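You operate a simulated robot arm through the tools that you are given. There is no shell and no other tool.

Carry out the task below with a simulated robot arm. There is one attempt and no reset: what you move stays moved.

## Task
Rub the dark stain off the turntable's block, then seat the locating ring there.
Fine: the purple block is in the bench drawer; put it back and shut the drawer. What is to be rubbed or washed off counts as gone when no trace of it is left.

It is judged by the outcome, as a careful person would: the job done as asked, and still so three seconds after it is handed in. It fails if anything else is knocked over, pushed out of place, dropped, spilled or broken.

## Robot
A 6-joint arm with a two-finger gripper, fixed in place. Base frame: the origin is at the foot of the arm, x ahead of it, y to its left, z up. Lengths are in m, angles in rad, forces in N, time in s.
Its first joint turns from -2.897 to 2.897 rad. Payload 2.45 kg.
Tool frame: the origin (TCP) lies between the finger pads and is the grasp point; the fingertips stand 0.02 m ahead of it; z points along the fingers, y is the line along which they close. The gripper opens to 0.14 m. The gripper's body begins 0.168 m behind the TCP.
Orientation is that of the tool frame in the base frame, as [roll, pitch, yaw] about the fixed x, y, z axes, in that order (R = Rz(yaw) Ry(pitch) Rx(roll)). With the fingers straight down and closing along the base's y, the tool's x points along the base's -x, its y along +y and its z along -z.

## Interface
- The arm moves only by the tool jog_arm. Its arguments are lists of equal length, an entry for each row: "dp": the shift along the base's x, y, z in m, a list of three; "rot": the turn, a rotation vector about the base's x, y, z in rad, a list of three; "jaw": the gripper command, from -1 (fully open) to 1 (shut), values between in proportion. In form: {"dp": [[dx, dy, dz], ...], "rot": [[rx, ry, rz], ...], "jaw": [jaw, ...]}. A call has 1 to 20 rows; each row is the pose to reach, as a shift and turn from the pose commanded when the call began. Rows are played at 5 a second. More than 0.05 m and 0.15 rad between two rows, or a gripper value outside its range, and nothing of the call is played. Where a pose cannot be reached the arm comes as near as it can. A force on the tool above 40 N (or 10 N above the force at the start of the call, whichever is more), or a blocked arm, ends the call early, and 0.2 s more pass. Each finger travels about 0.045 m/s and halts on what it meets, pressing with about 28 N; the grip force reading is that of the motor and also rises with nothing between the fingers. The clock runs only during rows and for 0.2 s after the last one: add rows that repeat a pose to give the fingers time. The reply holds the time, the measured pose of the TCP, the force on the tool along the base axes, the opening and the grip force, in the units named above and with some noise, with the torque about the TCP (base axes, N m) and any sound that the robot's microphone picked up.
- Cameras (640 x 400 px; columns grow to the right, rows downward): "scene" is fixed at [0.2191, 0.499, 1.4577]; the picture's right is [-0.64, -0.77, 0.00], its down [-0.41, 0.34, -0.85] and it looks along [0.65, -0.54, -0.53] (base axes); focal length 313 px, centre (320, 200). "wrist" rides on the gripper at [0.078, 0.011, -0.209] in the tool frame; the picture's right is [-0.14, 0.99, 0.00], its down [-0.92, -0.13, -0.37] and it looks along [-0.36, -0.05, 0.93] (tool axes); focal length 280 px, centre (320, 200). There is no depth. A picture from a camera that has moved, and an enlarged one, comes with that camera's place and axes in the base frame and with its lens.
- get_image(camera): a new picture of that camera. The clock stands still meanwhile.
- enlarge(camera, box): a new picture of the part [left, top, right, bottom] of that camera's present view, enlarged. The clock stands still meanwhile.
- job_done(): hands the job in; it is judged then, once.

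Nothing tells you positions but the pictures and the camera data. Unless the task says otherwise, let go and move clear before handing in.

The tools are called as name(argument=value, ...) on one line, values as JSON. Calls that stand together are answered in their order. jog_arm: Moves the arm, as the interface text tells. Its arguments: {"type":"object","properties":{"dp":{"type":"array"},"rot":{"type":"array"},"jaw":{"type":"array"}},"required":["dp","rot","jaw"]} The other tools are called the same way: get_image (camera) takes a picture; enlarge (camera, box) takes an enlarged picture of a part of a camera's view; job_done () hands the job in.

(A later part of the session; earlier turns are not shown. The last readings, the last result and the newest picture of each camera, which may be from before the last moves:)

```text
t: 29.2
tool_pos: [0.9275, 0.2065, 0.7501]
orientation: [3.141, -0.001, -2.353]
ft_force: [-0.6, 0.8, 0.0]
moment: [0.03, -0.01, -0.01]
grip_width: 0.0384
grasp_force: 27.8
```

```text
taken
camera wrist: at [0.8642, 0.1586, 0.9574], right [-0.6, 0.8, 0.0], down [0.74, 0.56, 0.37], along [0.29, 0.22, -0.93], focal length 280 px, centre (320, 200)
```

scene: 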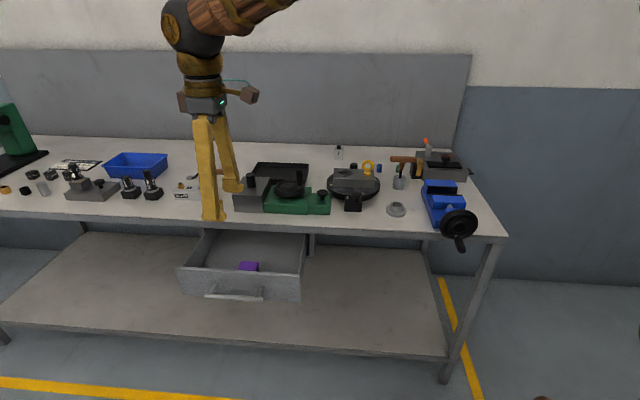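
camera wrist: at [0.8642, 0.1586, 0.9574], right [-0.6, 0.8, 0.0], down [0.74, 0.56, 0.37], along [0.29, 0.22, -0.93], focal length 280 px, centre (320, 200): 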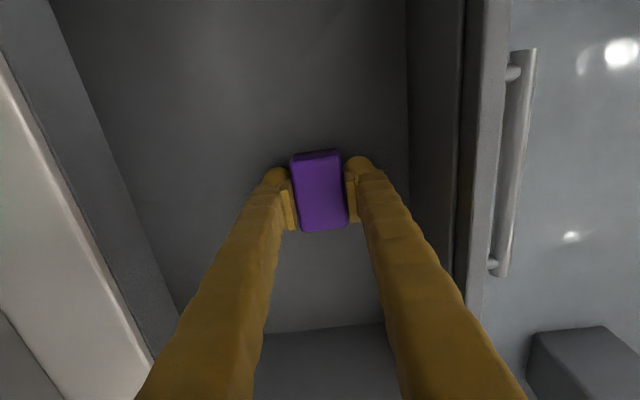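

Gripped at 0.038 m. I'll lift the block straight up out of the drawer and check it.

jog_arm(dp=[[0, 0, 0.01], [0, 0, 0.04], [0, 0, 0.08], [0, 0, 0.12], [0, 0, 0.16], [0, 0, 0.2], [0, 0, 0.24], [0, 0, 0.28], [0, 0, 0.3]], rot=[[0, 0, 0], [0, 0, 0], [0, 0, 0], [0, 0, 0], [0, 0, 0], [0, 0, 0], [0, 0, 0], [0, 0, 0], [0, 0, 0]], jaw=[0.8, 0.8, 0.8, 0.8, 0.8, 0.8, 0.8, 0.8, 0.8])

enlarge(camera="scene", box=[200, 90, 300, 190])

get_image(camera="wrist")

```text
t: 31.2
tool_pos: [0.9276, 0.2068, 1.0506]
orientation: [3.141, 0.0, -2.356]
ft_force: [-0.6, -0.3, -1.4]
moment: [-0.03, -0.01, -0.01]
grip_width: 0.0386
grasp_force: 28.3
```

```text
4.00 times, centred on (250, 140) of scene
camera zoom: at [0.2191, 0.499, 1.4577], right [-0.64, -0.77, 0.0], down [-0.41, 0.34, -0.85], along [0.65, -0.54, -0.53], focal length 1252 px, centre (600, 440)
```

zoom: 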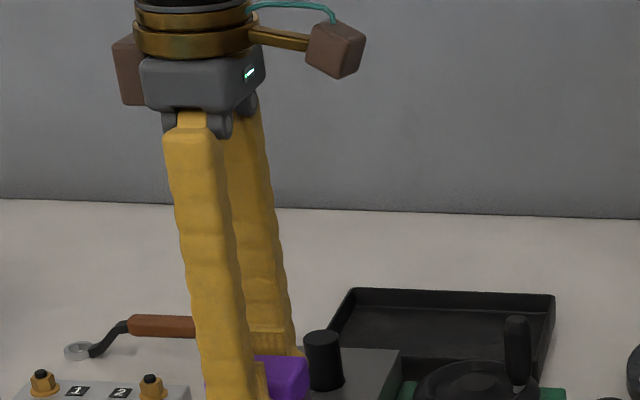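

```text
taken
camera wrist: at [0.8654, 0.159, 1.2586], right [-0.6, 0.8, 0.0], down [0.74, 0.56, 0.37], along [0.29, 0.22, -0.93], focal length 280 px, centre (320, 200)
```

wrist: 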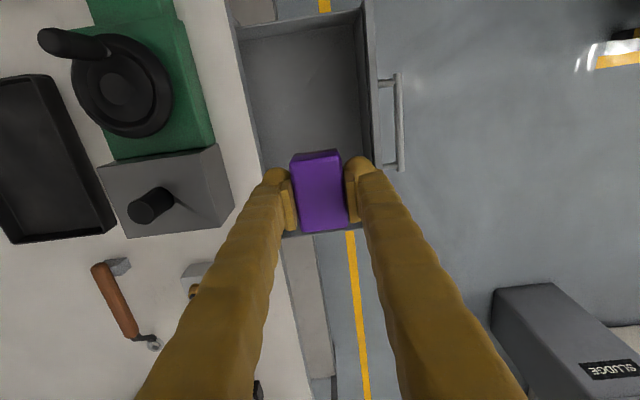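

enlarge(camera="scene", box=[220, 160, 300, 220])

enlarge(camera="wrist", box=[240, 130, 400, 250])

```text
6.67 times, centred on (260, 190) of scene
camera zoom: at [0.2191, 0.499, 1.4577], right [-0.64, -0.77, 0.0], down [-0.41, 0.34, -0.85], along [0.65, -0.54, -0.53], focal length 2087 px, centre (720, 267)
```

zoom: 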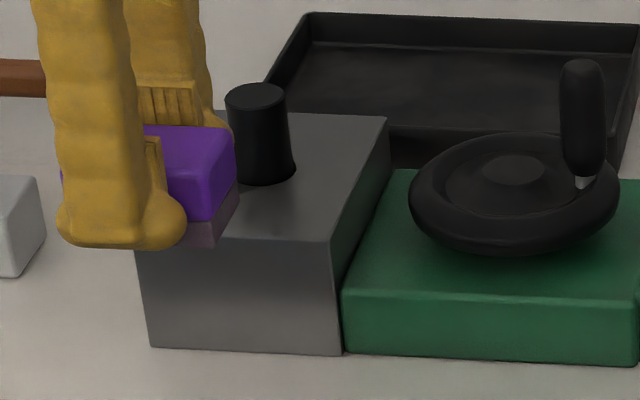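

```text
3.33 times, centred on (320, 190) of wrist
camera zoom: at [0.8654, 0.159, 1.2586], right [-0.6, 0.8, 0.0], down [0.74, 0.56, 0.37], along [0.29, 0.22, -0.93], focal length 935 px, centre (320, 233)
```

zoom: 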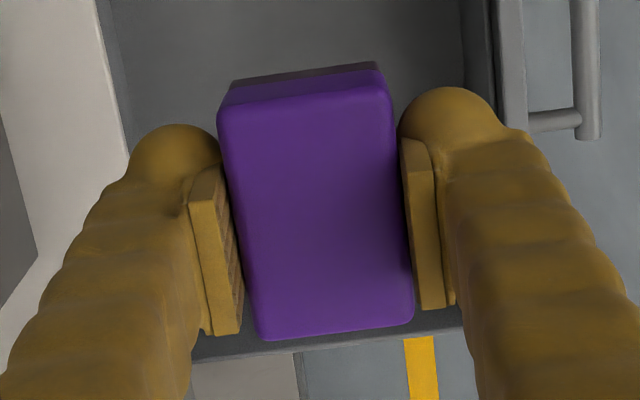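

The purple block has a greyish rubbing pad on its underside, which projects about 1 cm below the fingertips. I'll carry it at z≈1.12 across to above the stain (about (0.95, -0.227)).

jog_arm(dp=[[0, 0, 0.04], [0, -0.02, 0.07], [0, -0.06, 0.07], [0, -0.1, 0.07], [0, -0.14, 0.07], [0, -0.18, 0.07], [0, -0.22, 0.07], [0, -0.26, 0.07], [0.0, -0.3, 0.07], [0.0, -0.34, 0.07], [0.0, -0.38, 0.07], [0.005, -0.41, 0.07], [0.01, -0.425, 0.07]], rot=[[0, 0, 0], [0, 0, 0], [0, 0, 0], [0, 0, 0], [0, 0, 0], [0, 0, 0], [0, 0, 0], [0, 0, 0], [0, 0, 0], [0, 0, 0], [0, 0, 0], [0, 0, 0], [0, 0, 0]], jaw=[0.8, 0.8, 0.8, 0.8, 0.8, 0.8, 0.8, 0.8, 0.8, 0.8, 0.8, 0.8, 0.8])

get_image(camera="wrist")

get_image(camera="scene")

```text
t: 34.0
tool_pos: [0.9375, -0.2189, 1.119]
orientation: [3.141, 0.001, -2.353]
ft_force: [0.1, -0.5, -1.0]
moment: [0.02, 0.01, 0.01]
grip_width: 0.0385
grasp_force: 28.0
```

```text
taken
camera wrist: at [0.8745, -0.2675, 1.3276], right [-0.61, 0.8, 0.0], down [0.74, 0.56, 0.37], along [0.29, 0.23, -0.93], focal length 280 px, centre (320, 200)
```

wrist: 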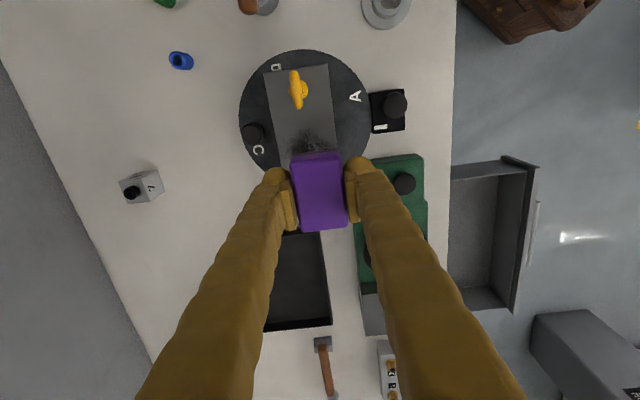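

```text
taken
```

scene: 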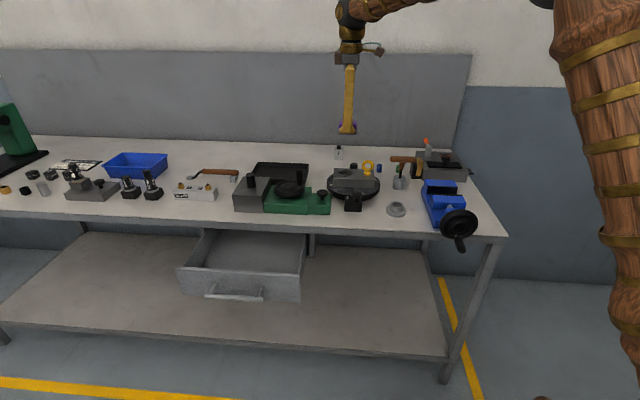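

enlarge(camera="wrist", box=[230, 40, 420, 180])

enlarge(camera="scene", box=[310, 110, 410, 220])

```text
2.86 times, centred on (325, 110) of wrist
camera zoom: at [0.8745, -0.2675, 1.3276], right [-0.61, 0.8, 0.0], down [0.74, 0.56, 0.37], along [0.29, 0.23, -0.93], focal length 801 px, centre (306, 457)
```

zoom: 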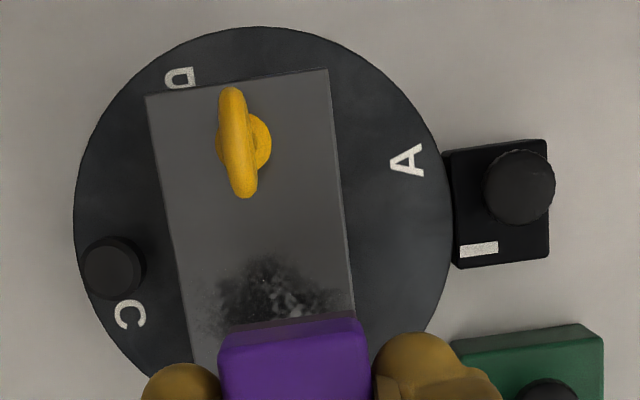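

```text
3.64 times, centred on (360, 165) of scene
camera zoom: at [0.2191, 0.499, 1.4577], right [-0.64, -0.77, 0.0], down [-0.41, 0.34, -0.85], along [0.65, -0.54, -0.53], focal length 1138 px, centre (174, 327)
```

zoom: 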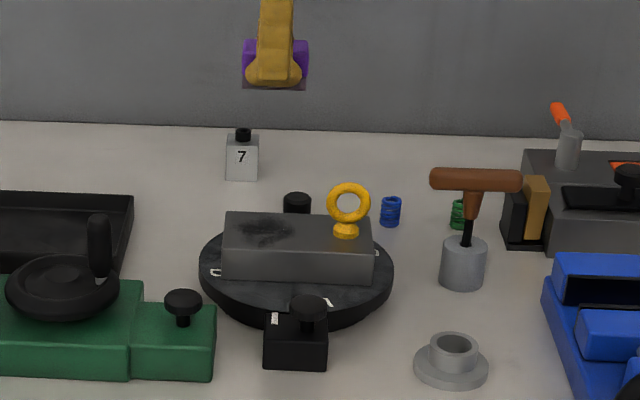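

The stain centre works out at about (0.950, -0.229), radius 0.977 from the base — the edge of reach. I'll lower to z≈1.0 over it and test the outward reach without touching anything.

jog_arm(dp=[[0.006, -0.005, -0.04], [0.0125, -0.01, -0.08], [0.0125, -0.01, -0.119], [0.0195, -0.017, -0.119], [0.0265, -0.024, -0.119]], rot=[[0, 0, 0], [0, 0, 0], [0, 0, 0], [0, 0, 0], [0, 0, 0]], jaw=[0.8, 0.8, 0.8, 0.8, 0.8])

get_image(camera="wrist")

enlarge(camera="scene", box=[310, 110, 410, 220])

```text
t: 35.2
tool_pos: [0.9634, -0.2422, 1.0002]
orientation: [3.138, 0.001, -2.354]
ft_force: [0.0, 0.4, -0.6]
moment: [0.0, 0.03, 0.0]
grip_width: 0.0387
grasp_force: 28.2
```

```text
taken
camera wrist: at [0.9015, -0.2912, 1.2089], right [-0.6, 0.8, 0.0], down [0.74, 0.56, 0.37], along [0.29, 0.23, -0.93], focal length 280 px, centre (320, 200)
```

wrist: 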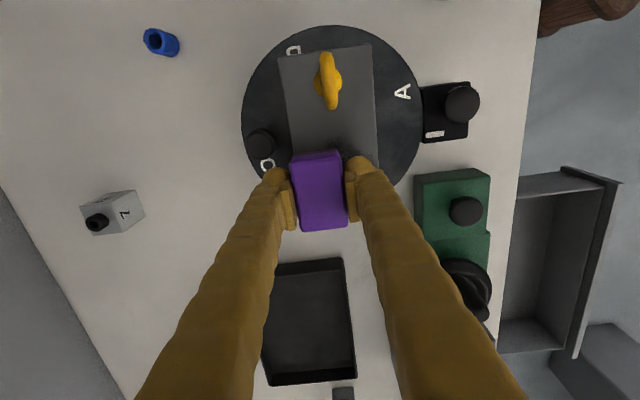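

```text
3.64 times, centred on (360, 165) of scene
camera zoom: at [0.2191, 0.499, 1.4577], right [-0.64, -0.77, 0.0], down [-0.41, 0.34, -0.85], along [0.65, -0.54, -0.53], focal length 1138 px, centre (174, 327)
```

zoom: 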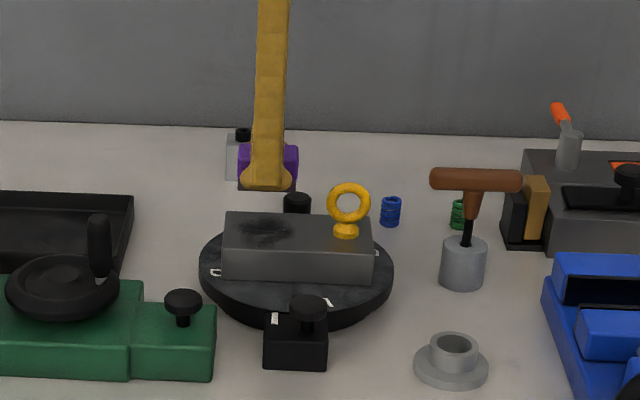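

Reach is fine out to r≈0.993. Now I'll come back over the stain centre and lower carefully towards contact.

jog_arm(dp=[[-0.0134, 0.0132, 0], [-0.0134, 0.0132, -0.02], [-0.0134, 0.0132, -0.032], [-0.0134, 0.0132, -0.035]], rot=[[0, 0, 0], [0, 0, 0], [0, 0, 0], [0, 0, 0]], jaw=[0.8, 0.8, 0.8, 0.8])

enlarge(camera="scene", box=[320, 140, 390, 210])

enlarge(camera="wrist", box=[220, 40, 420, 240])

```text
t: 36.2
tool_pos: [0.9493, -0.2289, 0.9662]
orientation: [3.139, -0.002, -2.356]
ft_force: [0.2, -0.1, 0.0]
moment: [0.02, -0.01, 0.0]
grip_width: 0.0385
grasp_force: 28.4
```

```text
5.71 times, centred on (355, 175) of scene
camera zoom: at [0.2191, 0.499, 1.4577], right [-0.64, -0.77, 0.0], down [-0.41, 0.34, -0.85], along [0.65, -0.54, -0.53], focal length 1789 px, centre (120, 343)
```

zoom: 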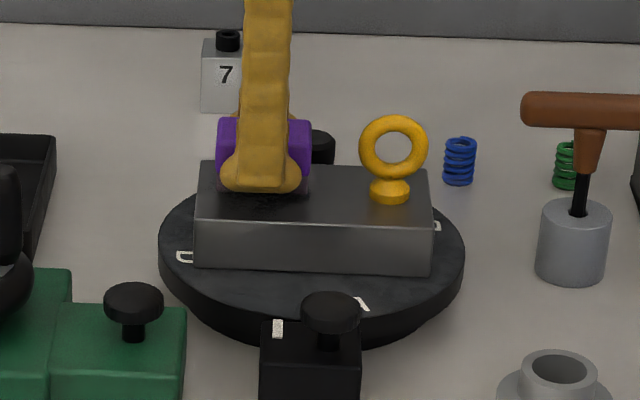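

```text
2.00 times, centred on (320, 140) of wrist
camera zoom: at [0.888, -0.2776, 1.1739], right [-0.6, 0.8, 0.0], down [0.74, 0.56, 0.37], along [0.29, 0.23, -0.93], focal length 561 px, centre (320, 320)
```

zoom: 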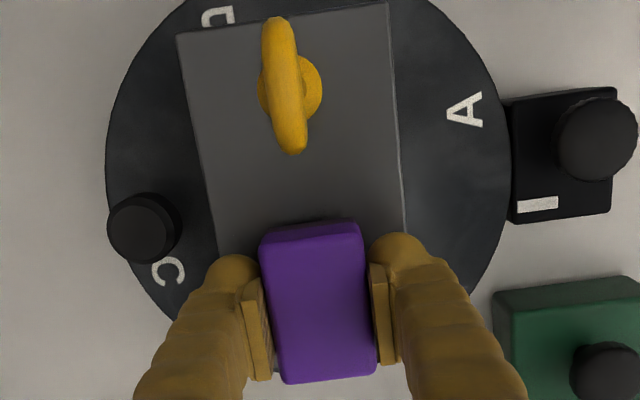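

The pad is just above the stain. I'll lower in small steps until it touches.

jog_arm(dp=[[0, 0, -0.001], [0, 0, -0.002], [0, 0, -0.003], [0, 0, -0.004]], rot=[[0, 0, 0], [0, 0, 0], [0, 0, 0], [0, 0, 0]], jaw=[0.8, 0.8, 0.8, 0.8])

```text
t: 37.2
tool_pos: [0.9503, -0.2283, 0.9616]
orientation: [3.138, -0.001, -2.354]
ft_force: [-0.2, 0.8, -0.7]
moment: [0.02, 0.04, 0.02]
grip_width: 0.0387
grasp_force: 28.2
```

jog_arm(dp=[[0, 0, -0.001], [0, 0, -0.002], [0, 0, -0.002]], rot=[[0, 0, 0], [0, 0, 0], [0, 0, 0]], jaw=[0.8, 0.8, 0.8])

```text
t: 38.0
tool_pos: [0.9514, -0.2289, 0.9585]
orientation: [3.141, 0.0, -2.355]
ft_force: [-0.6, -0.5, -1.0]
moment: [0.01, -0.01, -0.01]
grip_width: 0.0386
grasp_force: 27.6
```

jog_arm(dp=[[0, 0, -0.001], [0, 0, -0.001]], rot=[[0, 0, 0], [0, 0, 0]], jaw=[0.8, 0.8])

enlarge(camera="scene", box=[330, 150, 380, 200])

```text
t: 38.6
tool_pos: [0.9507, -0.2298, 0.9583]
orientation: [3.14, -0.001, -2.355]
ft_force: [0.1, -0.1, -0.7]
moment: [0.02, -0.02, -0.01]
grip_width: 0.0386
grasp_force: 28.3
```

```text
8.00 times, centred on (355, 175) of scene
camera zoom: at [0.2191, 0.499, 1.4577], right [-0.64, -0.77, 0.0], down [-0.41, 0.34, -0.85], along [0.65, -0.54, -0.53], focal length 2505 px, centre (40, 400)
```

zoom: 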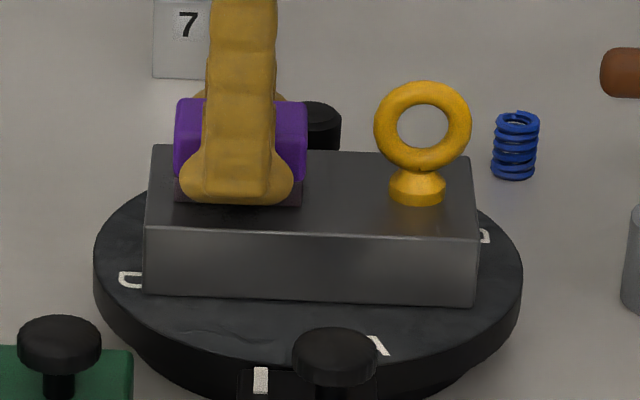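

jog_arm(dp=[[0, 0, -0.0007], [0, 0, -0.0014], [0, 0, -0.0014]], rot=[[0, 0, 0], [0, 0, 0], [0, 0, 0]], jaw=[0.8, 0.8, 0.8])

```text
t: 39.4
tool_pos: [0.9503, -0.2304, 0.9574]
orientation: [3.141, 0.003, -2.353]
ft_force: [-0.6, -1.3, 13.1]
moment: [-0.05, 0.04, 0.03]
grip_width: 0.0384
grasp_force: 28.0
```

Contact at about 13 N. Now I'll rub along the block's length with short strokes, staying clear of the eye bolt.

jog_arm(dp=[[0.0042, 0.0042, 0], [0.0085, 0.0085, 0], [0.0, 0.0, 0], [-0.0085, -0.0085, 0], [0, 0, 0], [0.0085, 0.0085, 0], [0.0, 0.0, 0], [-0.0085, -0.0085, 0], [0, 0, 0], [0.0085, 0.0085, 0], [0.0, 0.0, 0], [-0.0085, -0.0085, 0], [0, 0, 0]], rot=[[0, 0, 0], [0, 0, 0], [0, 0, 0], [0, 0, 0], [0, 0, 0], [0, 0, 0], [0, 0, 0], [0, 0, 0], [0, 0, 0], [0, 0, 0], [0, 0, 0], [0, 0, 0], [0, 0, 0]], jaw=[0.8, 0.8, 0.8, 0.8, 0.8, 0.8, 0.8, 0.8, 0.8, 0.8, 0.8, 0.8, 0.8])

enlarge(camera="scene", box=[330, 150, 380, 200])

enlarge(camera="wrist", box=[220, 40, 420, 240])

```text
t: 42.2
tool_pos: [0.9503, -0.2291, 0.9565]
orientation: [3.14, 0.0, -2.355]
ft_force: [-3.8, -2.6, 9.3]
moment: [0.02, 0.0, 0.02]
grip_width: 0.0385
grasp_force: 27.6
```

```text
8.00 times, centred on (355, 175) of scene
camera zoom: at [0.2191, 0.499, 1.4577], right [-0.64, -0.77, 0.0], down [-0.41, 0.34, -0.85], along [0.65, -0.54, -0.53], focal length 2505 px, centre (40, 400)
```

zoom: 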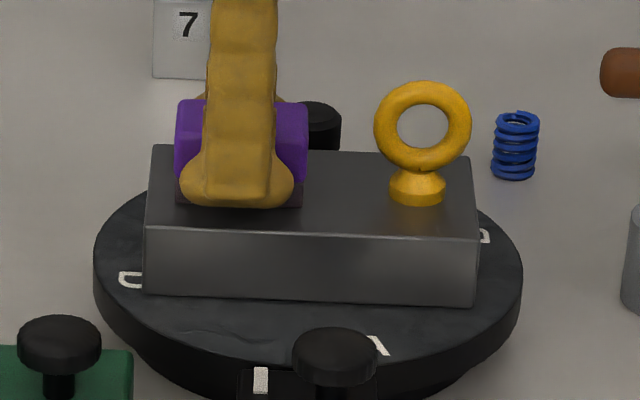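

```text
2.00 times, centred on (320, 140) of wrist
camera zoom: at [0.8874, -0.2773, 1.1655], right [-0.6, 0.8, 0.0], down [0.74, 0.56, 0.37], along [0.29, 0.22, -0.93], focal length 561 px, centre (320, 320)
```

zoom: 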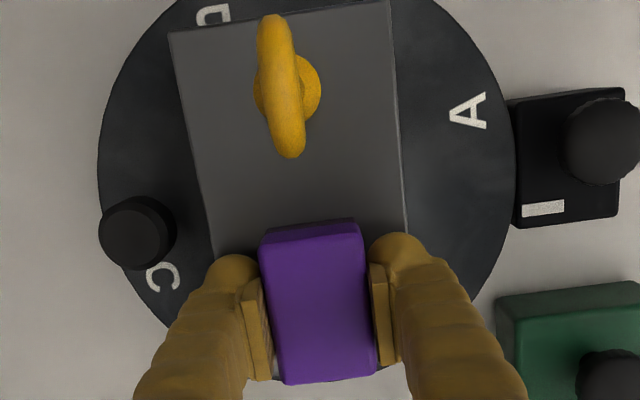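

No movement of the turntable. I'll repeat the strokes over the front part of the stain, then the back part.

jog_arm(dp=[[0, 0, 0.003], [-0.0127, 0.0127, 0.003], [-0.0127, 0.0127, 0], [-0.0042, 0.0212, 0], [-0.0127, 0.0127, 0], [-0.0212, 0.0042, 0], [-0.0127, 0.0127, 0], [-0.0042, 0.0212, 0], [-0.0127, 0.0127, 0], [-0.0212, 0.0042, 0], [-0.0127, 0.0127, 0], [-0.0042, 0.0212, 0], [-0.0127, 0.0127, 0], [-0.0212, 0.0042, 0], [-0.0127, 0.0127, 0], [-0.0127, 0.0127, 0.003], [0, 0, 0.003]], rot=[[0, 0, 0], [0, 0, 0], [0, 0, 0], [0, 0, 0], [0, 0, 0], [0, 0, 0], [0, 0, 0], [0, 0, 0], [0, 0, 0], [0, 0, 0], [0, 0, 0], [0, 0, 0], [0, 0, 0], [0, 0, 0], [0, 0, 0], [0, 0, 0], [0, 0, 0]], jaw=[0.8, 0.8, 0.8, 0.8, 0.8, 0.8, 0.8, 0.8, 0.8, 0.8, 0.8, 0.8, 0.8, 0.8, 0.8, 0.8, 0.8])

enlarge(camera="scene", box=[330, 150, 380, 200])

enlarge(camera="wrist", box=[220, 40, 420, 240])

```text
t: 45.8
tool_pos: [0.9498, -0.2293, 0.9603]
orientation: [3.139, -0.002, -2.355]
ft_force: [-0.7, -0.7, -0.8]
moment: [0.01, 0.01, -0.03]
grip_width: 0.0386
grasp_force: 28.3
```

```text
8.00 times, centred on (355, 175) of scene
camera zoom: at [0.2191, 0.499, 1.4577], right [-0.64, -0.77, 0.0], down [-0.41, 0.34, -0.85], along [0.65, -0.54, -0.53], focal length 2505 px, centre (40, 400)
```

zoom: 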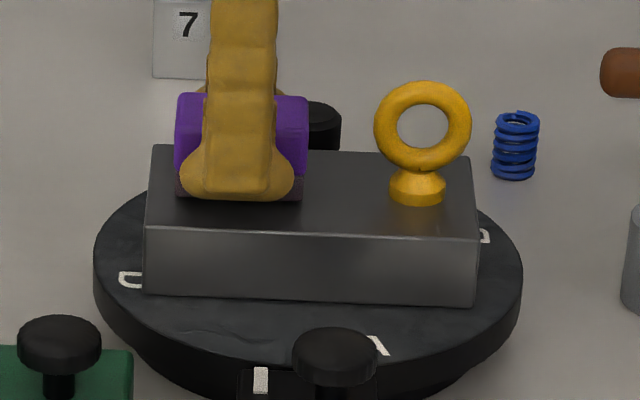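

```text
2.00 times, centred on (320, 140) of wrist
camera zoom: at [0.8875, -0.2774, 1.1689], right [-0.6, 0.8, 0.0], down [0.74, 0.56, 0.37], along [0.29, 0.23, -0.93], focal length 561 px, centre (320, 320)
```

zoom: 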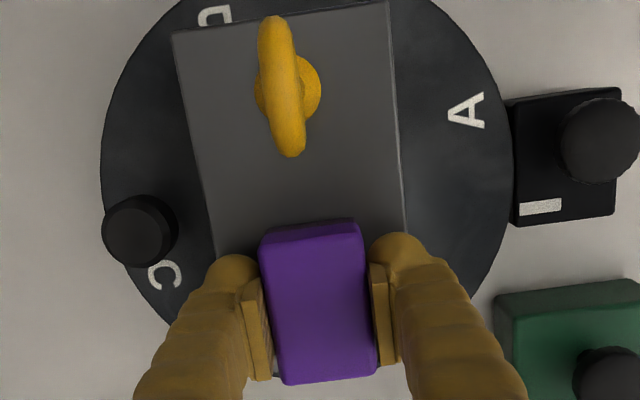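

jog_arm(dp=[[0.0127, -0.0127, 0], [0.0127, -0.0127, -0.003], [0.0212, -0.0042, -0.003], [0.0127, -0.0127, -0.003], [0.007, -0.0184, -0.003], [0.0127, -0.0127, -0.003], [0.0212, -0.0042, -0.003], [0.0127, -0.0127, -0.003], [0.007, -0.0184, -0.003], [0.0127, -0.0127, -0.003], [0.0212, -0.0042, -0.003], [0.0127, -0.0127, -0.003], [0.007, -0.0184, -0.003], [0.0127, -0.0127, -0.003], [0.0127, -0.0127, -0.003]], rot=[[0, 0, 0], [0, 0, 0], [0, 0, 0], [0, 0, 0], [0, 0, 0], [0, 0, 0], [0, 0, 0], [0, 0, 0], [0, 0, 0], [0, 0, 0], [0, 0, 0], [0, 0, 0], [0, 0, 0], [0, 0, 0], [0, 0, 0]], jaw=[0.8, 0.8, 0.8, 0.8, 0.8, 0.8, 0.8, 0.8, 0.8, 0.8, 0.8, 0.8, 0.8, 0.8, 0.8])

enlarge(camera="scene", box=[330, 150, 380, 200])

```text
t: 49.0
tool_pos: [0.9619, -0.2416, 0.9564]
orientation: [3.138, 0.002, -2.354]
ft_force: [0.2, -0.4, -0.9]
moment: [-0.01, -0.05, 0.02]
grip_width: 0.0387
grasp_force: 27.4
```

```text
8.00 times, centred on (355, 175) of scene
camera zoom: at [0.2191, 0.499, 1.4577], right [-0.64, -0.77, 0.0], down [-0.41, 0.34, -0.85], along [0.65, -0.54, -0.53], focal length 2505 px, centre (40, 400)
```

zoom: 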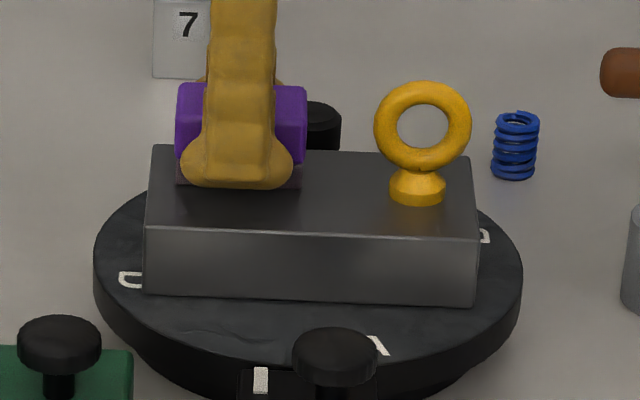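

The force shows the pad was not quite touching at the back. I'll lower slightly until there is contact again.

jog_arm(dp=[[0, 0, -0.0005], [0, 0, -0.0005]], rot=[[0, 0, 0], [0, 0, 0]], jaw=[0.8, 0.8])

```text
t: 49.6
tool_pos: [0.9632, -0.2418, 0.9568]
orientation: [3.139, 0.002, -2.355]
ft_force: [0.9, 1.8, 5.7]
moment: [-0.03, -0.02, -0.06]
grip_width: 0.0389
grasp_force: 27.6
```

jog_arm(dp=[[0, 0, -0.0003], [0.0085, 0.0085, -0.0003], [0, 0, -0.0003], [-0.0057, -0.0057, -0.0003], [0, 0, -0.0003], [0.0085, 0.0085, -0.0003], [0, 0, -0.0003], [-0.0057, -0.0057, -0.0003], [0, 0, -0.0003], [0.0085, 0.0085, -0.0003], [0, 0, -0.0003], [-0.0057, -0.0057, -0.0003], [0, 0, -0.0003]], rot=[[0, 0, 0], [0, 0, 0], [0, 0, 0], [0, 0, 0], [0, 0, 0], [0, 0, 0], [0, 0, 0], [0, 0, 0], [0, 0, 0], [0, 0, 0], [0, 0, 0], [0, 0, 0], [0, 0, 0]], jaw=[0.8, 0.8, 0.8, 0.8, 0.8, 0.8, 0.8, 0.8, 0.8, 0.8, 0.8, 0.8, 0.8])

enlarge(camera="scene", box=[330, 150, 380, 200])

```text
t: 52.4
tool_pos: [0.9633, -0.2435, 0.9575]
orientation: [3.139, -0.001, -2.355]
ft_force: [-1.8, -3.1, 9.0]
moment: [-0.05, 0.05, -0.03]
grip_width: 0.0385
grasp_force: 28.2
```

```text
8.00 times, centred on (355, 175) of scene
camera zoom: at [0.2191, 0.499, 1.4577], right [-0.64, -0.77, 0.0], down [-0.41, 0.34, -0.85], along [0.65, -0.54, -0.53], focal length 2505 px, centre (40, 400)
```

zoom: 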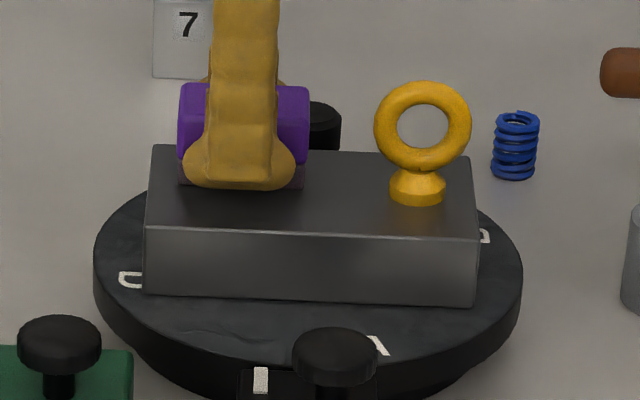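

Now I'll lift away and check what remains of the stain.

jog_arm(dp=[[0, 0, 0.02], [0, 0, 0.06], [0, 0, 0.1], [0.0, 0.03, 0.13], [0.0, 0.06, 0.13]], rot=[[0, 0, 0], [0, 0, 0], [0, 0, 0], [0, 0, 0], [0, 0, 0]], jaw=[0.8, 0.8, 0.8, 0.8, 0.8])

enlarge(camera="scene", box=[330, 150, 380, 200])

get_image(camera="wrist")

```text
t: 53.6
tool_pos: [0.9632, -0.1838, 1.0857]
orientation: [3.139, 0.0, -2.356]
ft_force: [-0.2, -1.3, -1.2]
moment: [0.0, 0.01, 0.04]
grip_width: 0.0385
grasp_force: 28.1
```

```text
8.00 times, centred on (355, 175) of scene
camera zoom: at [0.2191, 0.499, 1.4577], right [-0.64, -0.77, 0.0], down [-0.41, 0.34, -0.85], along [0.65, -0.54, -0.53], focal length 2505 px, centre (40, 400)
```

zoom: 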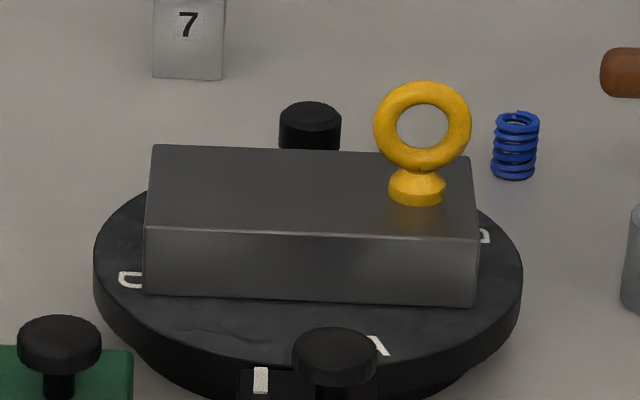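

```text
taken
camera wrist: at [0.9005, -0.2308, 1.2946], right [-0.6, 0.8, 0.0], down [0.74, 0.56, 0.37], along [0.29, 0.22, -0.93], focal length 280 px, centre (320, 200)
```

wrist: 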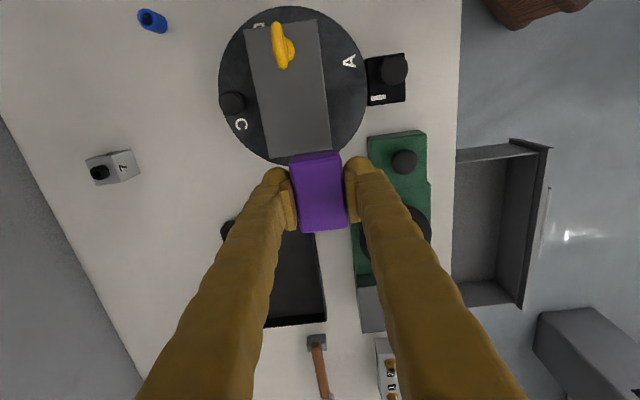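

enlarge(camera="wrist", box=[240, 10, 350, 165])

enlarge(camera="wrist", box=[250, 80, 340, 165])

enlarge(camera="scene", box=[338, 163, 370, 183])

```text
2.58 times, centred on (295, 88) of wrist
camera zoom: at [0.9005, -0.2308, 1.2946], right [-0.6, 0.8, 0.0], down [0.74, 0.56, 0.37], along [0.29, 0.22, -0.93], focal length 724 px, centre (384, 490)
```

zoom: 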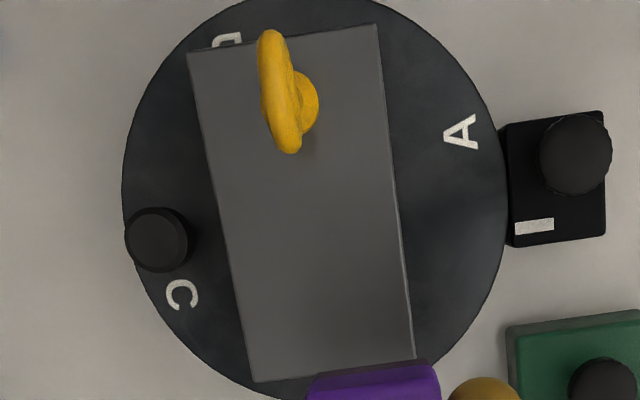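

```text
4.71 times, centred on (295, 122) of wrist
camera zoom: at [0.9005, -0.2308, 1.2946], right [-0.6, 0.8, 0.0], down [0.74, 0.56, 0.37], along [0.29, 0.22, -0.93], focal length 1320 px, centre (438, 565)
```

zoom: 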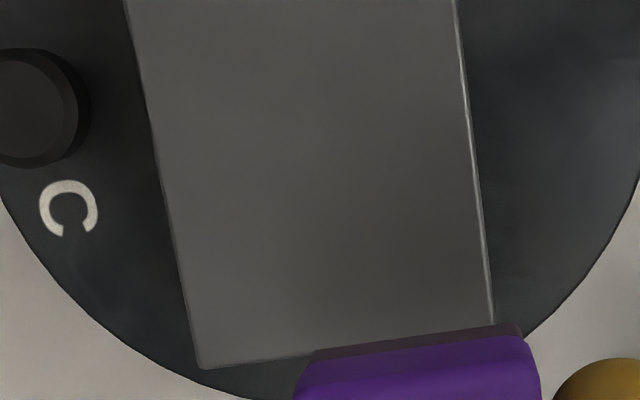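

```text
16.00 times, centred on (354, 173) of scene
camera zoom: at [0.2191, 0.499, 1.4577], right [-0.64, -0.77, 0.0], down [-0.41, 0.34, -0.85], along [0.65, -0.54, -0.53], focal length 5009 px, centre (-224, 632)
```

zoom: 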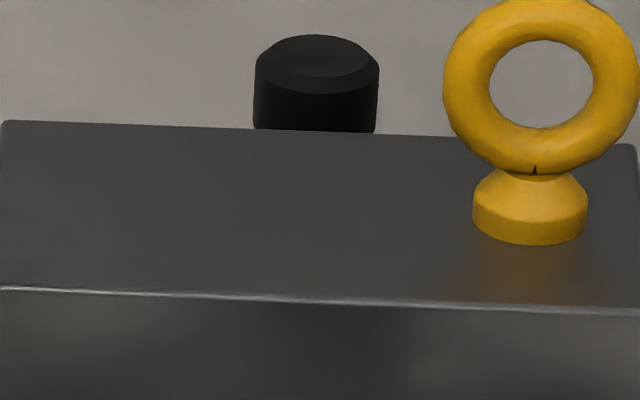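

The stain appears completely gone in both views, and the turntable hasn't moved. Next I'll carry the purple block back above the drawer at a safe height.

jog_arm(dp=[[-0.01, 0.01, 0.034], [-0.036, 0.04, 0.034], [-0.036, 0.08, 0.034], [-0.036, 0.12, 0.034], [-0.036, 0.16, 0.034], [-0.036, 0.2, 0.034], [-0.036, 0.24, 0.034], [-0.036, 0.28, 0.034], [-0.036, 0.32, 0.034], [-0.036, 0.36, 0.034], [-0.0357, 0.3903, 0.034], [-0.0357, 0.3903, 0.0]], rot=[[0, 0, 0], [0, 0, 0], [0, 0, 0], [0, 0, 0], [0, 0, 0], [0, 0, 0], [0, 0, 0], [0, 0, 0], [0, 0, 0], [0, 0, 0], [0, 0, 0], [0, 0, 0]], jaw=[0.8, 0.8, 0.8, 0.8, 0.8, 0.8, 0.8, 0.8, 0.8, 0.8, 0.8, 0.8])

get_image(camera="wrist")

get_image(camera="scene")

```text
t: 56.2
tool_pos: [0.9288, 0.2081, 1.0857]
orientation: [3.14, 0.003, -2.355]
ft_force: [0.0, 0.6, -0.1]
moment: [-0.04, -0.01, 0.01]
grip_width: 0.0387
grasp_force: 28.1
```

```text
taken
camera wrist: at [0.8655, 0.1601, 1.2947], right [-0.6, 0.8, 0.0], down [0.74, 0.56, 0.37], along [0.29, 0.23, -0.93], focal length 280 px, centre (320, 200)
```

wrist: 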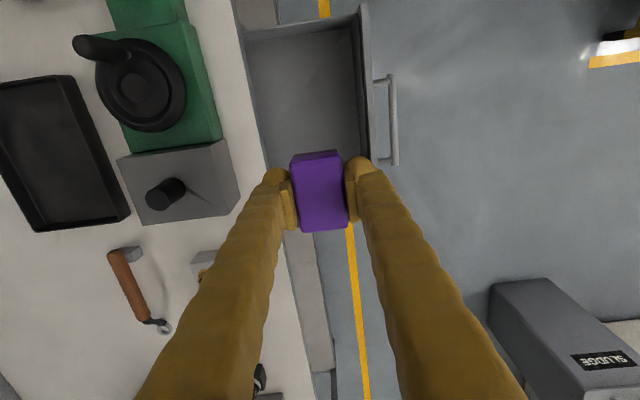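

```text
taken
```

scene: 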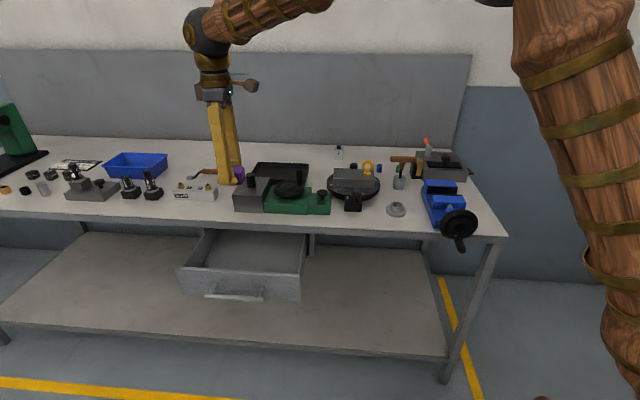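

I'm back over the drawer. I'll lower the block to where it was, gently for the last few millimetres.

jog_arm(dp=[[-0.001, -0.0015, -0.04], [-0.001, -0.0015, -0.08], [-0.001, -0.0015, -0.12], [-0.001, -0.0015, -0.16], [-0.001, -0.0015, -0.2], [-0.001, -0.0015, -0.24], [-0.001, -0.0015, -0.28], [-0.001, -0.0015, -0.31], [-0.001, -0.0015, -0.325], [-0.001, -0.0015, -0.33], [-0.001, -0.0015, -0.3315]], rot=[[0, 0, 0], [0, 0, 0], [0, 0, 0], [0, 0, 0], [0, 0, 0], [0, 0, 0], [0, 0, 0], [0, 0, 0], [0, 0, 0], [0, 0, 0], [0, 0, 0]], jaw=[0.8, 0.8, 0.8, 0.8, 0.8, 0.8, 0.8, 0.8, 0.8, 0.8, 0.8])

```text
t: 58.6
tool_pos: [0.9255, 0.2069, 0.7548]
orientation: [3.14, -0.001, -2.354]
ft_force: [-0.9, -0.3, -0.6]
moment: [0.02, 0.02, -0.02]
grip_width: 0.0385
grasp_force: 27.7
```

jog_arm(dp=[[0, 0, -0.001], [0, 0, -0.002], [0, 0, -0.003]], rot=[[0, 0, 0], [0, 0, 0], [0, 0, 0]], jaw=[0.8, 0.8, 0.8])

```text
t: 59.4
tool_pos: [0.925, 0.2059, 0.7526]
orientation: [3.141, 0.0, -2.354]
ft_force: [-0.5, 0.0, -0.6]
moment: [-0.01, 0.0, -0.02]
grip_width: 0.0386
grasp_force: 27.8
```

jog_arm(dp=[[0, 0, -0.0008], [0, 0, -0.0016], [0, 0, -0.0016]], rot=[[0, 0, 0], [0, 0, 0], [0, 0, 0]], jaw=[0.8, 0.8, 0.8])

```text
t: 60.2
tool_pos: [0.9258, 0.2074, 0.7498]
orientation: [3.141, 0.001, -2.353]
ft_force: [-0.4, -0.2, -0.5]
moment: [0.04, 0.0, 0.02]
grip_width: 0.0388
grasp_force: 27.7
```

jog_arm(dp=[[0, 0, -0.0007], [0, 0, -0.0014], [0, 0, -0.0014]], rot=[[0, 0, 0], [0, 0, 0], [0, 0, 0]], jaw=[0.8, 0.8, 0.8])

```text
t: 61.0
tool_pos: [0.9271, 0.2082, 0.7494]
orientation: [3.139, 0.0, -2.354]
ft_force: [0.7, 0.2, 0.3]
moment: [-0.01, 0.02, 0.01]
grip_width: 0.0387
grasp_force: 27.8
```

jog_arm(dp=[[0, 0, -0.0007], [0, 0, -0.0007]], rot=[[0, 0, 0], [0, 0, 0]], jaw=[0.8, 0.8])

```text
t: 61.6
tool_pos: [0.9263, 0.2073, 0.7487]
orientation: [3.141, 0.0, -2.355]
ft_force: [0.7, -0.6, -1.0]
moment: [0.0, -0.02, 0.0]
grip_width: 0.0386
grasp_force: 27.8
```

jog_arm(dp=[[0, 0, -0.0007], [0, 0, -0.0012], [0, 0, -0.0012]], rot=[[0, 0, 0], [0, 0, 0], [0, 0, 0]], jaw=[0.8, 0.8, 0.8])

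get_image(camera="wrist")

```text
t: 62.4
tool_pos: [0.9258, 0.2065, 0.7477]
orientation: [3.14, 0.002, -2.355]
ft_force: [-2.3, -0.8, 16.4]
moment: [-0.07, 0.09, -0.01]
grip_width: 0.0384
grasp_force: 27.9
```

```text
taken
camera wrist: at [0.8636, 0.1586, 0.956], right [-0.6, 0.8, 0.0], down [0.74, 0.56, 0.37], along [0.29, 0.23, -0.93], focal length 280 px, centre (320, 200)
```

wrist: 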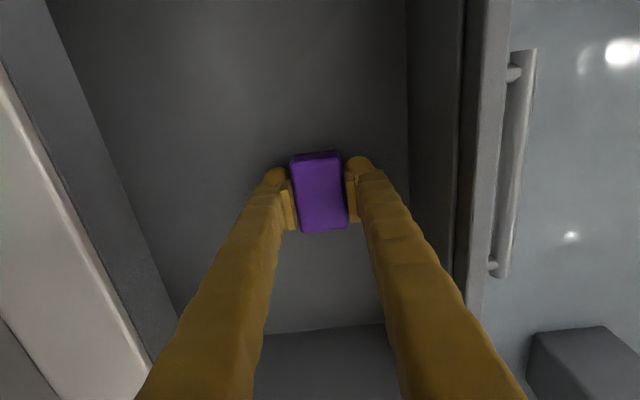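

The block is down on the drawer floor (contact felt). I'll open the jaw moderately and rise straight up.

jog_arm(dp=[[0, 0, 0.0005], [0, 0, 0.0005], [0, 0, 0.0005], [0, 0, 0.0005], [0, 0, 0.03], [0, 0, 0.07], [0, 0, 0.11], [0, 0, 0.15], [0, 0, 0.19], [0, 0, 0.23], [0, 0, 0.27]], rot=[[0, 0, 0], [0, 0, 0], [0, 0, 0], [0, 0, 0], [0, 0, 0], [0, 0, 0], [0, 0, 0], [0, 0, 0], [0, 0, 0], [0, 0, 0], [0, 0, 0]], jaw=[0.3, 0.1, -0.05, -0.1, -0.1, -0.1, -0.1, -0.1, -0.1, -0.1, -0.1])

get_image(camera="wrist")

get_image(camera="scene")

```text
t: 64.8
tool_pos: [0.9264, 0.2071, 1.0173]
orientation: [3.139, 0.001, -2.356]
ft_force: [-0.2, -0.1, -0.4]
moment: [0.0, 0.02, 0.01]
grip_width: 0.0769
grasp_force: 0.0
```

```text
taken
camera wrist: at [0.8641, 0.1581, 1.2253], right [-0.6, 0.8, 0.0], down [0.74, 0.56, 0.37], along [0.29, 0.22, -0.93], focal length 280 px, centre (320, 200)
```

wrist: 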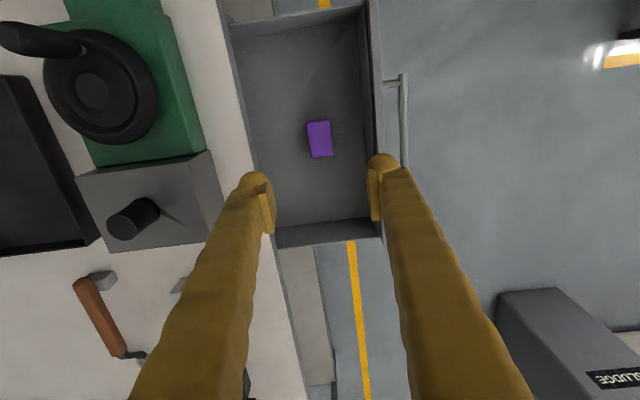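

```text
taken
```

scene: 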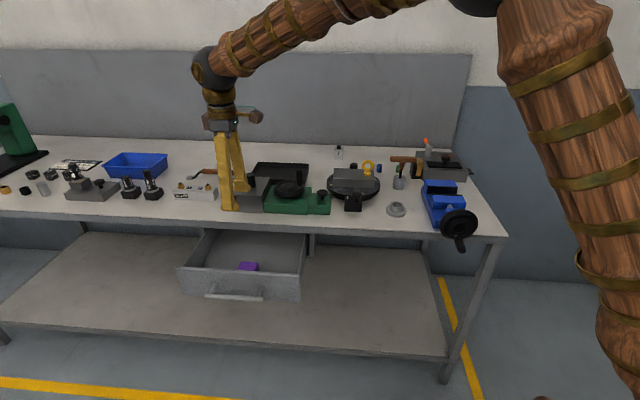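

The purple block is back in the drawer. Before shutting it, I'll take one more unobstructed close look at the cleaned surface to be sure no trace is left.

jog_arm(dp=[[0, 0, 0.04], [0, -0.03, 0.08], [0, -0.07, 0.08], [0, -0.11, 0.08], [0, -0.15, 0.08], [0, -0.19, 0.08], [0, -0.23, 0.08], [0, -0.27, 0.08], [0, -0.31, 0.08], [0, -0.35, 0.08], [0.01, -0.39, 0.08], [0.02, -0.41, 0.06], [0.03, -0.43, 0.03]], rot=[[0, 0, 0], [0, 0, 0], [0, 0, 0], [0, 0, 0], [0, 0, 0], [0, 0, 0], [0, 0, 0], [0, 0, 0], [0, 0, 0], [0, 0, 0], [0, 0, 0], [0, 0, 0], [0, 0, 0]], jaw=[-0.2, -0.4, -0.6, -0.8, -1, -1, -1, -1, -1, -1, -1, -1, -1])

get_image(camera="wrist")

enlarge(camera="wrist", box=[240, 80, 380, 190])

```text
t: 67.6
tool_pos: [0.9566, -0.2236, 1.0475]
orientation: [3.14, 0.002, -2.354]
ft_force: [-0.7, 0.6, 0.1]
moment: [-0.02, 0.01, 0.02]
grip_width: 0.1399
grasp_force: 0.0
```

```text
taken
camera wrist: at [0.8936, -0.2719, 1.2563], right [-0.61, 0.8, 0.0], down [0.74, 0.56, 0.37], along [0.29, 0.22, -0.93], focal length 280 px, centre (320, 200)
```

wrist: 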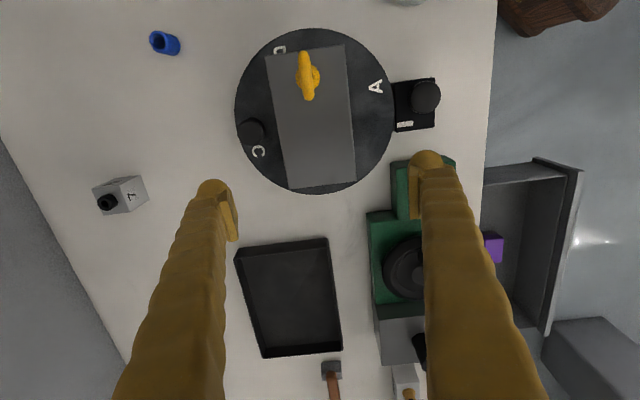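

```text
3.64 times, centred on (310, 135) of wrist
camera zoom: at [0.8936, -0.2719, 1.2563], right [-0.61, 0.8, 0.0], down [0.74, 0.56, 0.37], along [0.29, 0.22, -0.93], focal length 1020 px, centre (356, 436)
```

zoom: 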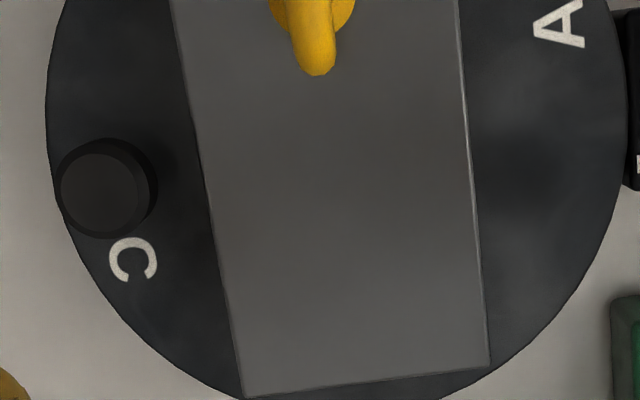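

enlarge(camera="wrist", box=[275, 115, 360, 190])

enlarge(camera="scene", box=[335, 160, 385, 195])

```text
5.33 times, centred on (318, 152) of wrist
camera zoom: at [0.8936, -0.2719, 1.2563], right [-0.61, 0.8, 0.0], down [0.74, 0.56, 0.37], along [0.29, 0.22, -0.93], focal length 1495 px, centre (333, 453)
```

zoom: 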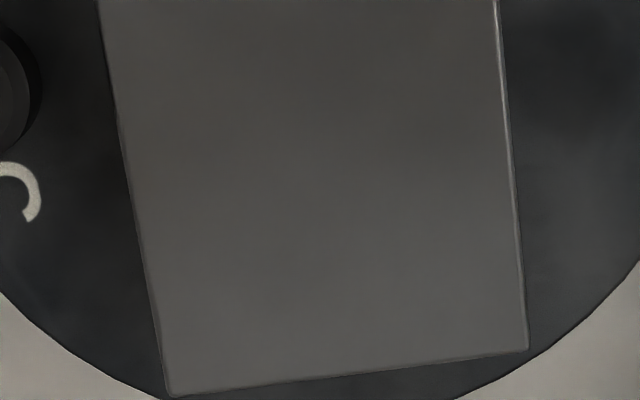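

```text
11.43 times, centred on (360, 178) of scene
camera zoom: at [0.2191, 0.499, 1.4577], right [-0.64, -0.77, 0.0], down [-0.41, 0.34, -0.85], along [0.65, -0.54, -0.53], focal length 3578 px, centre (-137, 457)
```

zoom: 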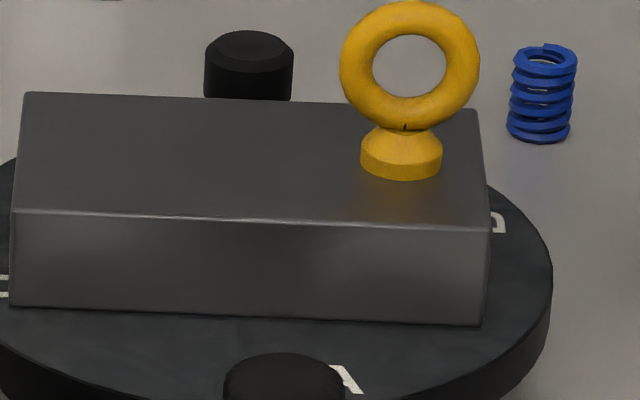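

The surface is clean with no trace visible. Now I'll go back to the drawer handle to shut the drawer, first traversing at height.

jog_arm(dp=[[-0.01, 0.01, 0.04], [-0.02, 0.04, 0.058], [-0.03, 0.08, 0.058], [-0.04, 0.12, 0.058], [-0.05, 0.16, 0.058], [-0.06, 0.2, 0.058], [-0.075, 0.24, 0.058], [-0.09, 0.28, 0.058], [-0.105, 0.32, 0.058], [-0.12, 0.36, 0.058], [-0.135, 0.4, 0.058], [-0.15, 0.44, 0.058], [-0.16, 0.48, 0.058], [-0.171, 0.517, 0.058]], rot=[[0, 0, 0], [0, 0, 0], [0, 0, 0], [0, 0, 0], [0, 0, 0], [0, 0, 0], [0, 0, 0], [0, 0, 0], [0, 0, 0], [0, 0, 0], [0, 0, 0], [0, 0, 0], [0, 0, 0], [0, 0, 0]], jaw=[-0.9, -0.8, -0.7, -0.6, -0.5, -0.4, -0.3, -0.3, -0.3, -0.3, -0.3, -0.3, -0.3, -0.3])

jog_arm(dp=[[-0.002, 0.01, 0], [-0.004, 0.02, -0.01], [-0.006, 0.03, -0.03], [-0.01, 0.04, -0.05], [-0.015, 0.05, -0.08], [-0.02, 0.06, -0.11], [-0.025, 0.07, -0.14], [-0.029, 0.079, -0.18], [-0.029, 0.079, -0.22], [-0.029, 0.079, -0.26], [-0.029, 0.079, -0.3], [-0.029, 0.079, -0.337]], rot=[[-0.1, -0.1, 0], [-0.2, -0.2, 0], [-0.3, -0.3, 0], [-0.4, -0.4, 0], [-0.5, -0.5, 0], [-0.6, -0.6, 0], [-0.7, -0.7, 0], [-0.8, -0.8, 0], [-0.9, -0.9, 0], [-1.0, -1.0, 0], [-1.1, -1.1, 0], [-1.11, -1.11, 0]], jaw=[-0.3, -0.3, -0.3, -0.3, -0.3, -0.3, -0.3, -0.3, -0.3, -0.3, -0.3, -0.3])

get_image(camera="wrist")

```text
t: 70.6
tool_pos: [0.7848, 0.2942, 1.1052]
orientation: [-3.141, -0.001, -2.356]
ft_force: [-0.3, -0.2, -0.5]
moment: [0.03, 0.01, 0.01]
grip_width: 0.0913
grasp_force: 0.0
```

```text
t: 73.2
tool_pos: [0.7556, 0.3725, 0.7674]
orientation: [-1.573, 0.001, -2.354]
ft_force: [0.2, -0.6, 0.0]
moment: [0.01, 0.03, -0.01]
grip_width: 0.0909
grasp_force: 0.0
```

```text
taken
camera wrist: at [0.5526, 0.4641, 0.7569], right [0.1, 0.1, -0.99], down [0.39, 0.91, 0.13], along [0.92, -0.4, 0.05], focal length 280 px, centre (320, 200)
```

wrist: 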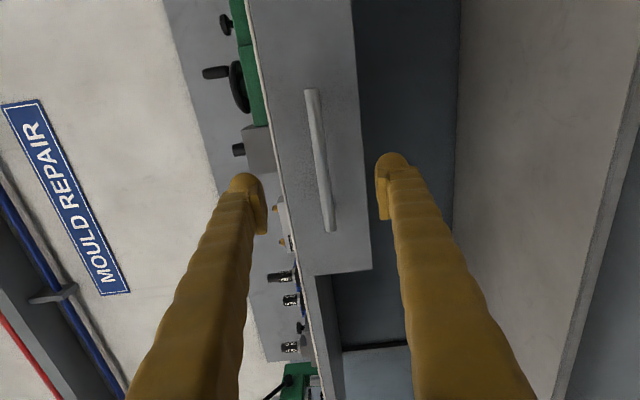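

The fingers straddle the handle again. I'll advance, close on the bar, then push the drawer shut along its slide.

jog_arm(dp=[[0.02, -0.02, 0], [0.04, -0.04, 0], [0.06, -0.06, -0.001], [0.069, -0.0705, -0.001], [0.069, -0.0705, -0.001], [0.069, -0.0705, -0.001], [0.069, -0.0705, -0.001], [0.069, -0.0705, -0.001], [0.069, -0.0705, -0.001], [0.069, -0.0705, -0.001], [0.069, -0.0705, -0.001]], rot=[[0, 0, 0], [0, 0, 0], [0, 0, 0], [0, 0, 0], [0, 0, 0], [0, 0, 0], [0, 0, 0], [0, 0, 0], [0, 0, 0], [0, 0, 0], [0, 0, 0]], jaw=[-0.3, -0.3, -0.3, -0.3, 0, 0.3, 0.6, 0.8, 0.9, 0.9, 0.9])

get_image(camera="wrist")

```text
t: 75.6
tool_pos: [0.8249, 0.3028, 0.7668]
orientation: [-1.575, -0.001, -2.355]
ft_force: [-0.2, 0.4, -10.1]
moment: [0.1, -0.02, 0.05]
grip_width: 0.0133
grasp_force: 4.9
```

```text
taken
camera wrist: at [0.6217, 0.3945, 0.7564], right [0.09, 0.1, -0.99], down [0.39, 0.91, 0.13], along [0.92, -0.4, 0.05], focal length 280 px, centre (320, 200)
```

wrist: 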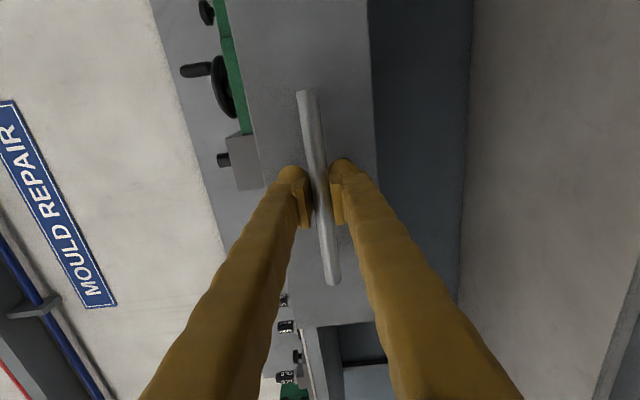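

jog_arm(dp=[[0, 0, -0.0008], [0, 0, -0.0012], [0, 0, -0.0012], [0, 0, -0.0012]], rot=[[0, 0, 0], [0, 0, 0], [0, 0, 0], [0, 0, 0]], jaw=[0.95, 1, 1, 1])

```text
t: 76.6
tool_pos: [0.8248, 0.3022, 0.7664]
orientation: [-1.573, -0.001, -2.356]
ft_force: [-0.5, -2.6, -9.3]
moment: [0.34, -0.33, -0.04]
grip_width: 0.0105
grasp_force: 37.7
```

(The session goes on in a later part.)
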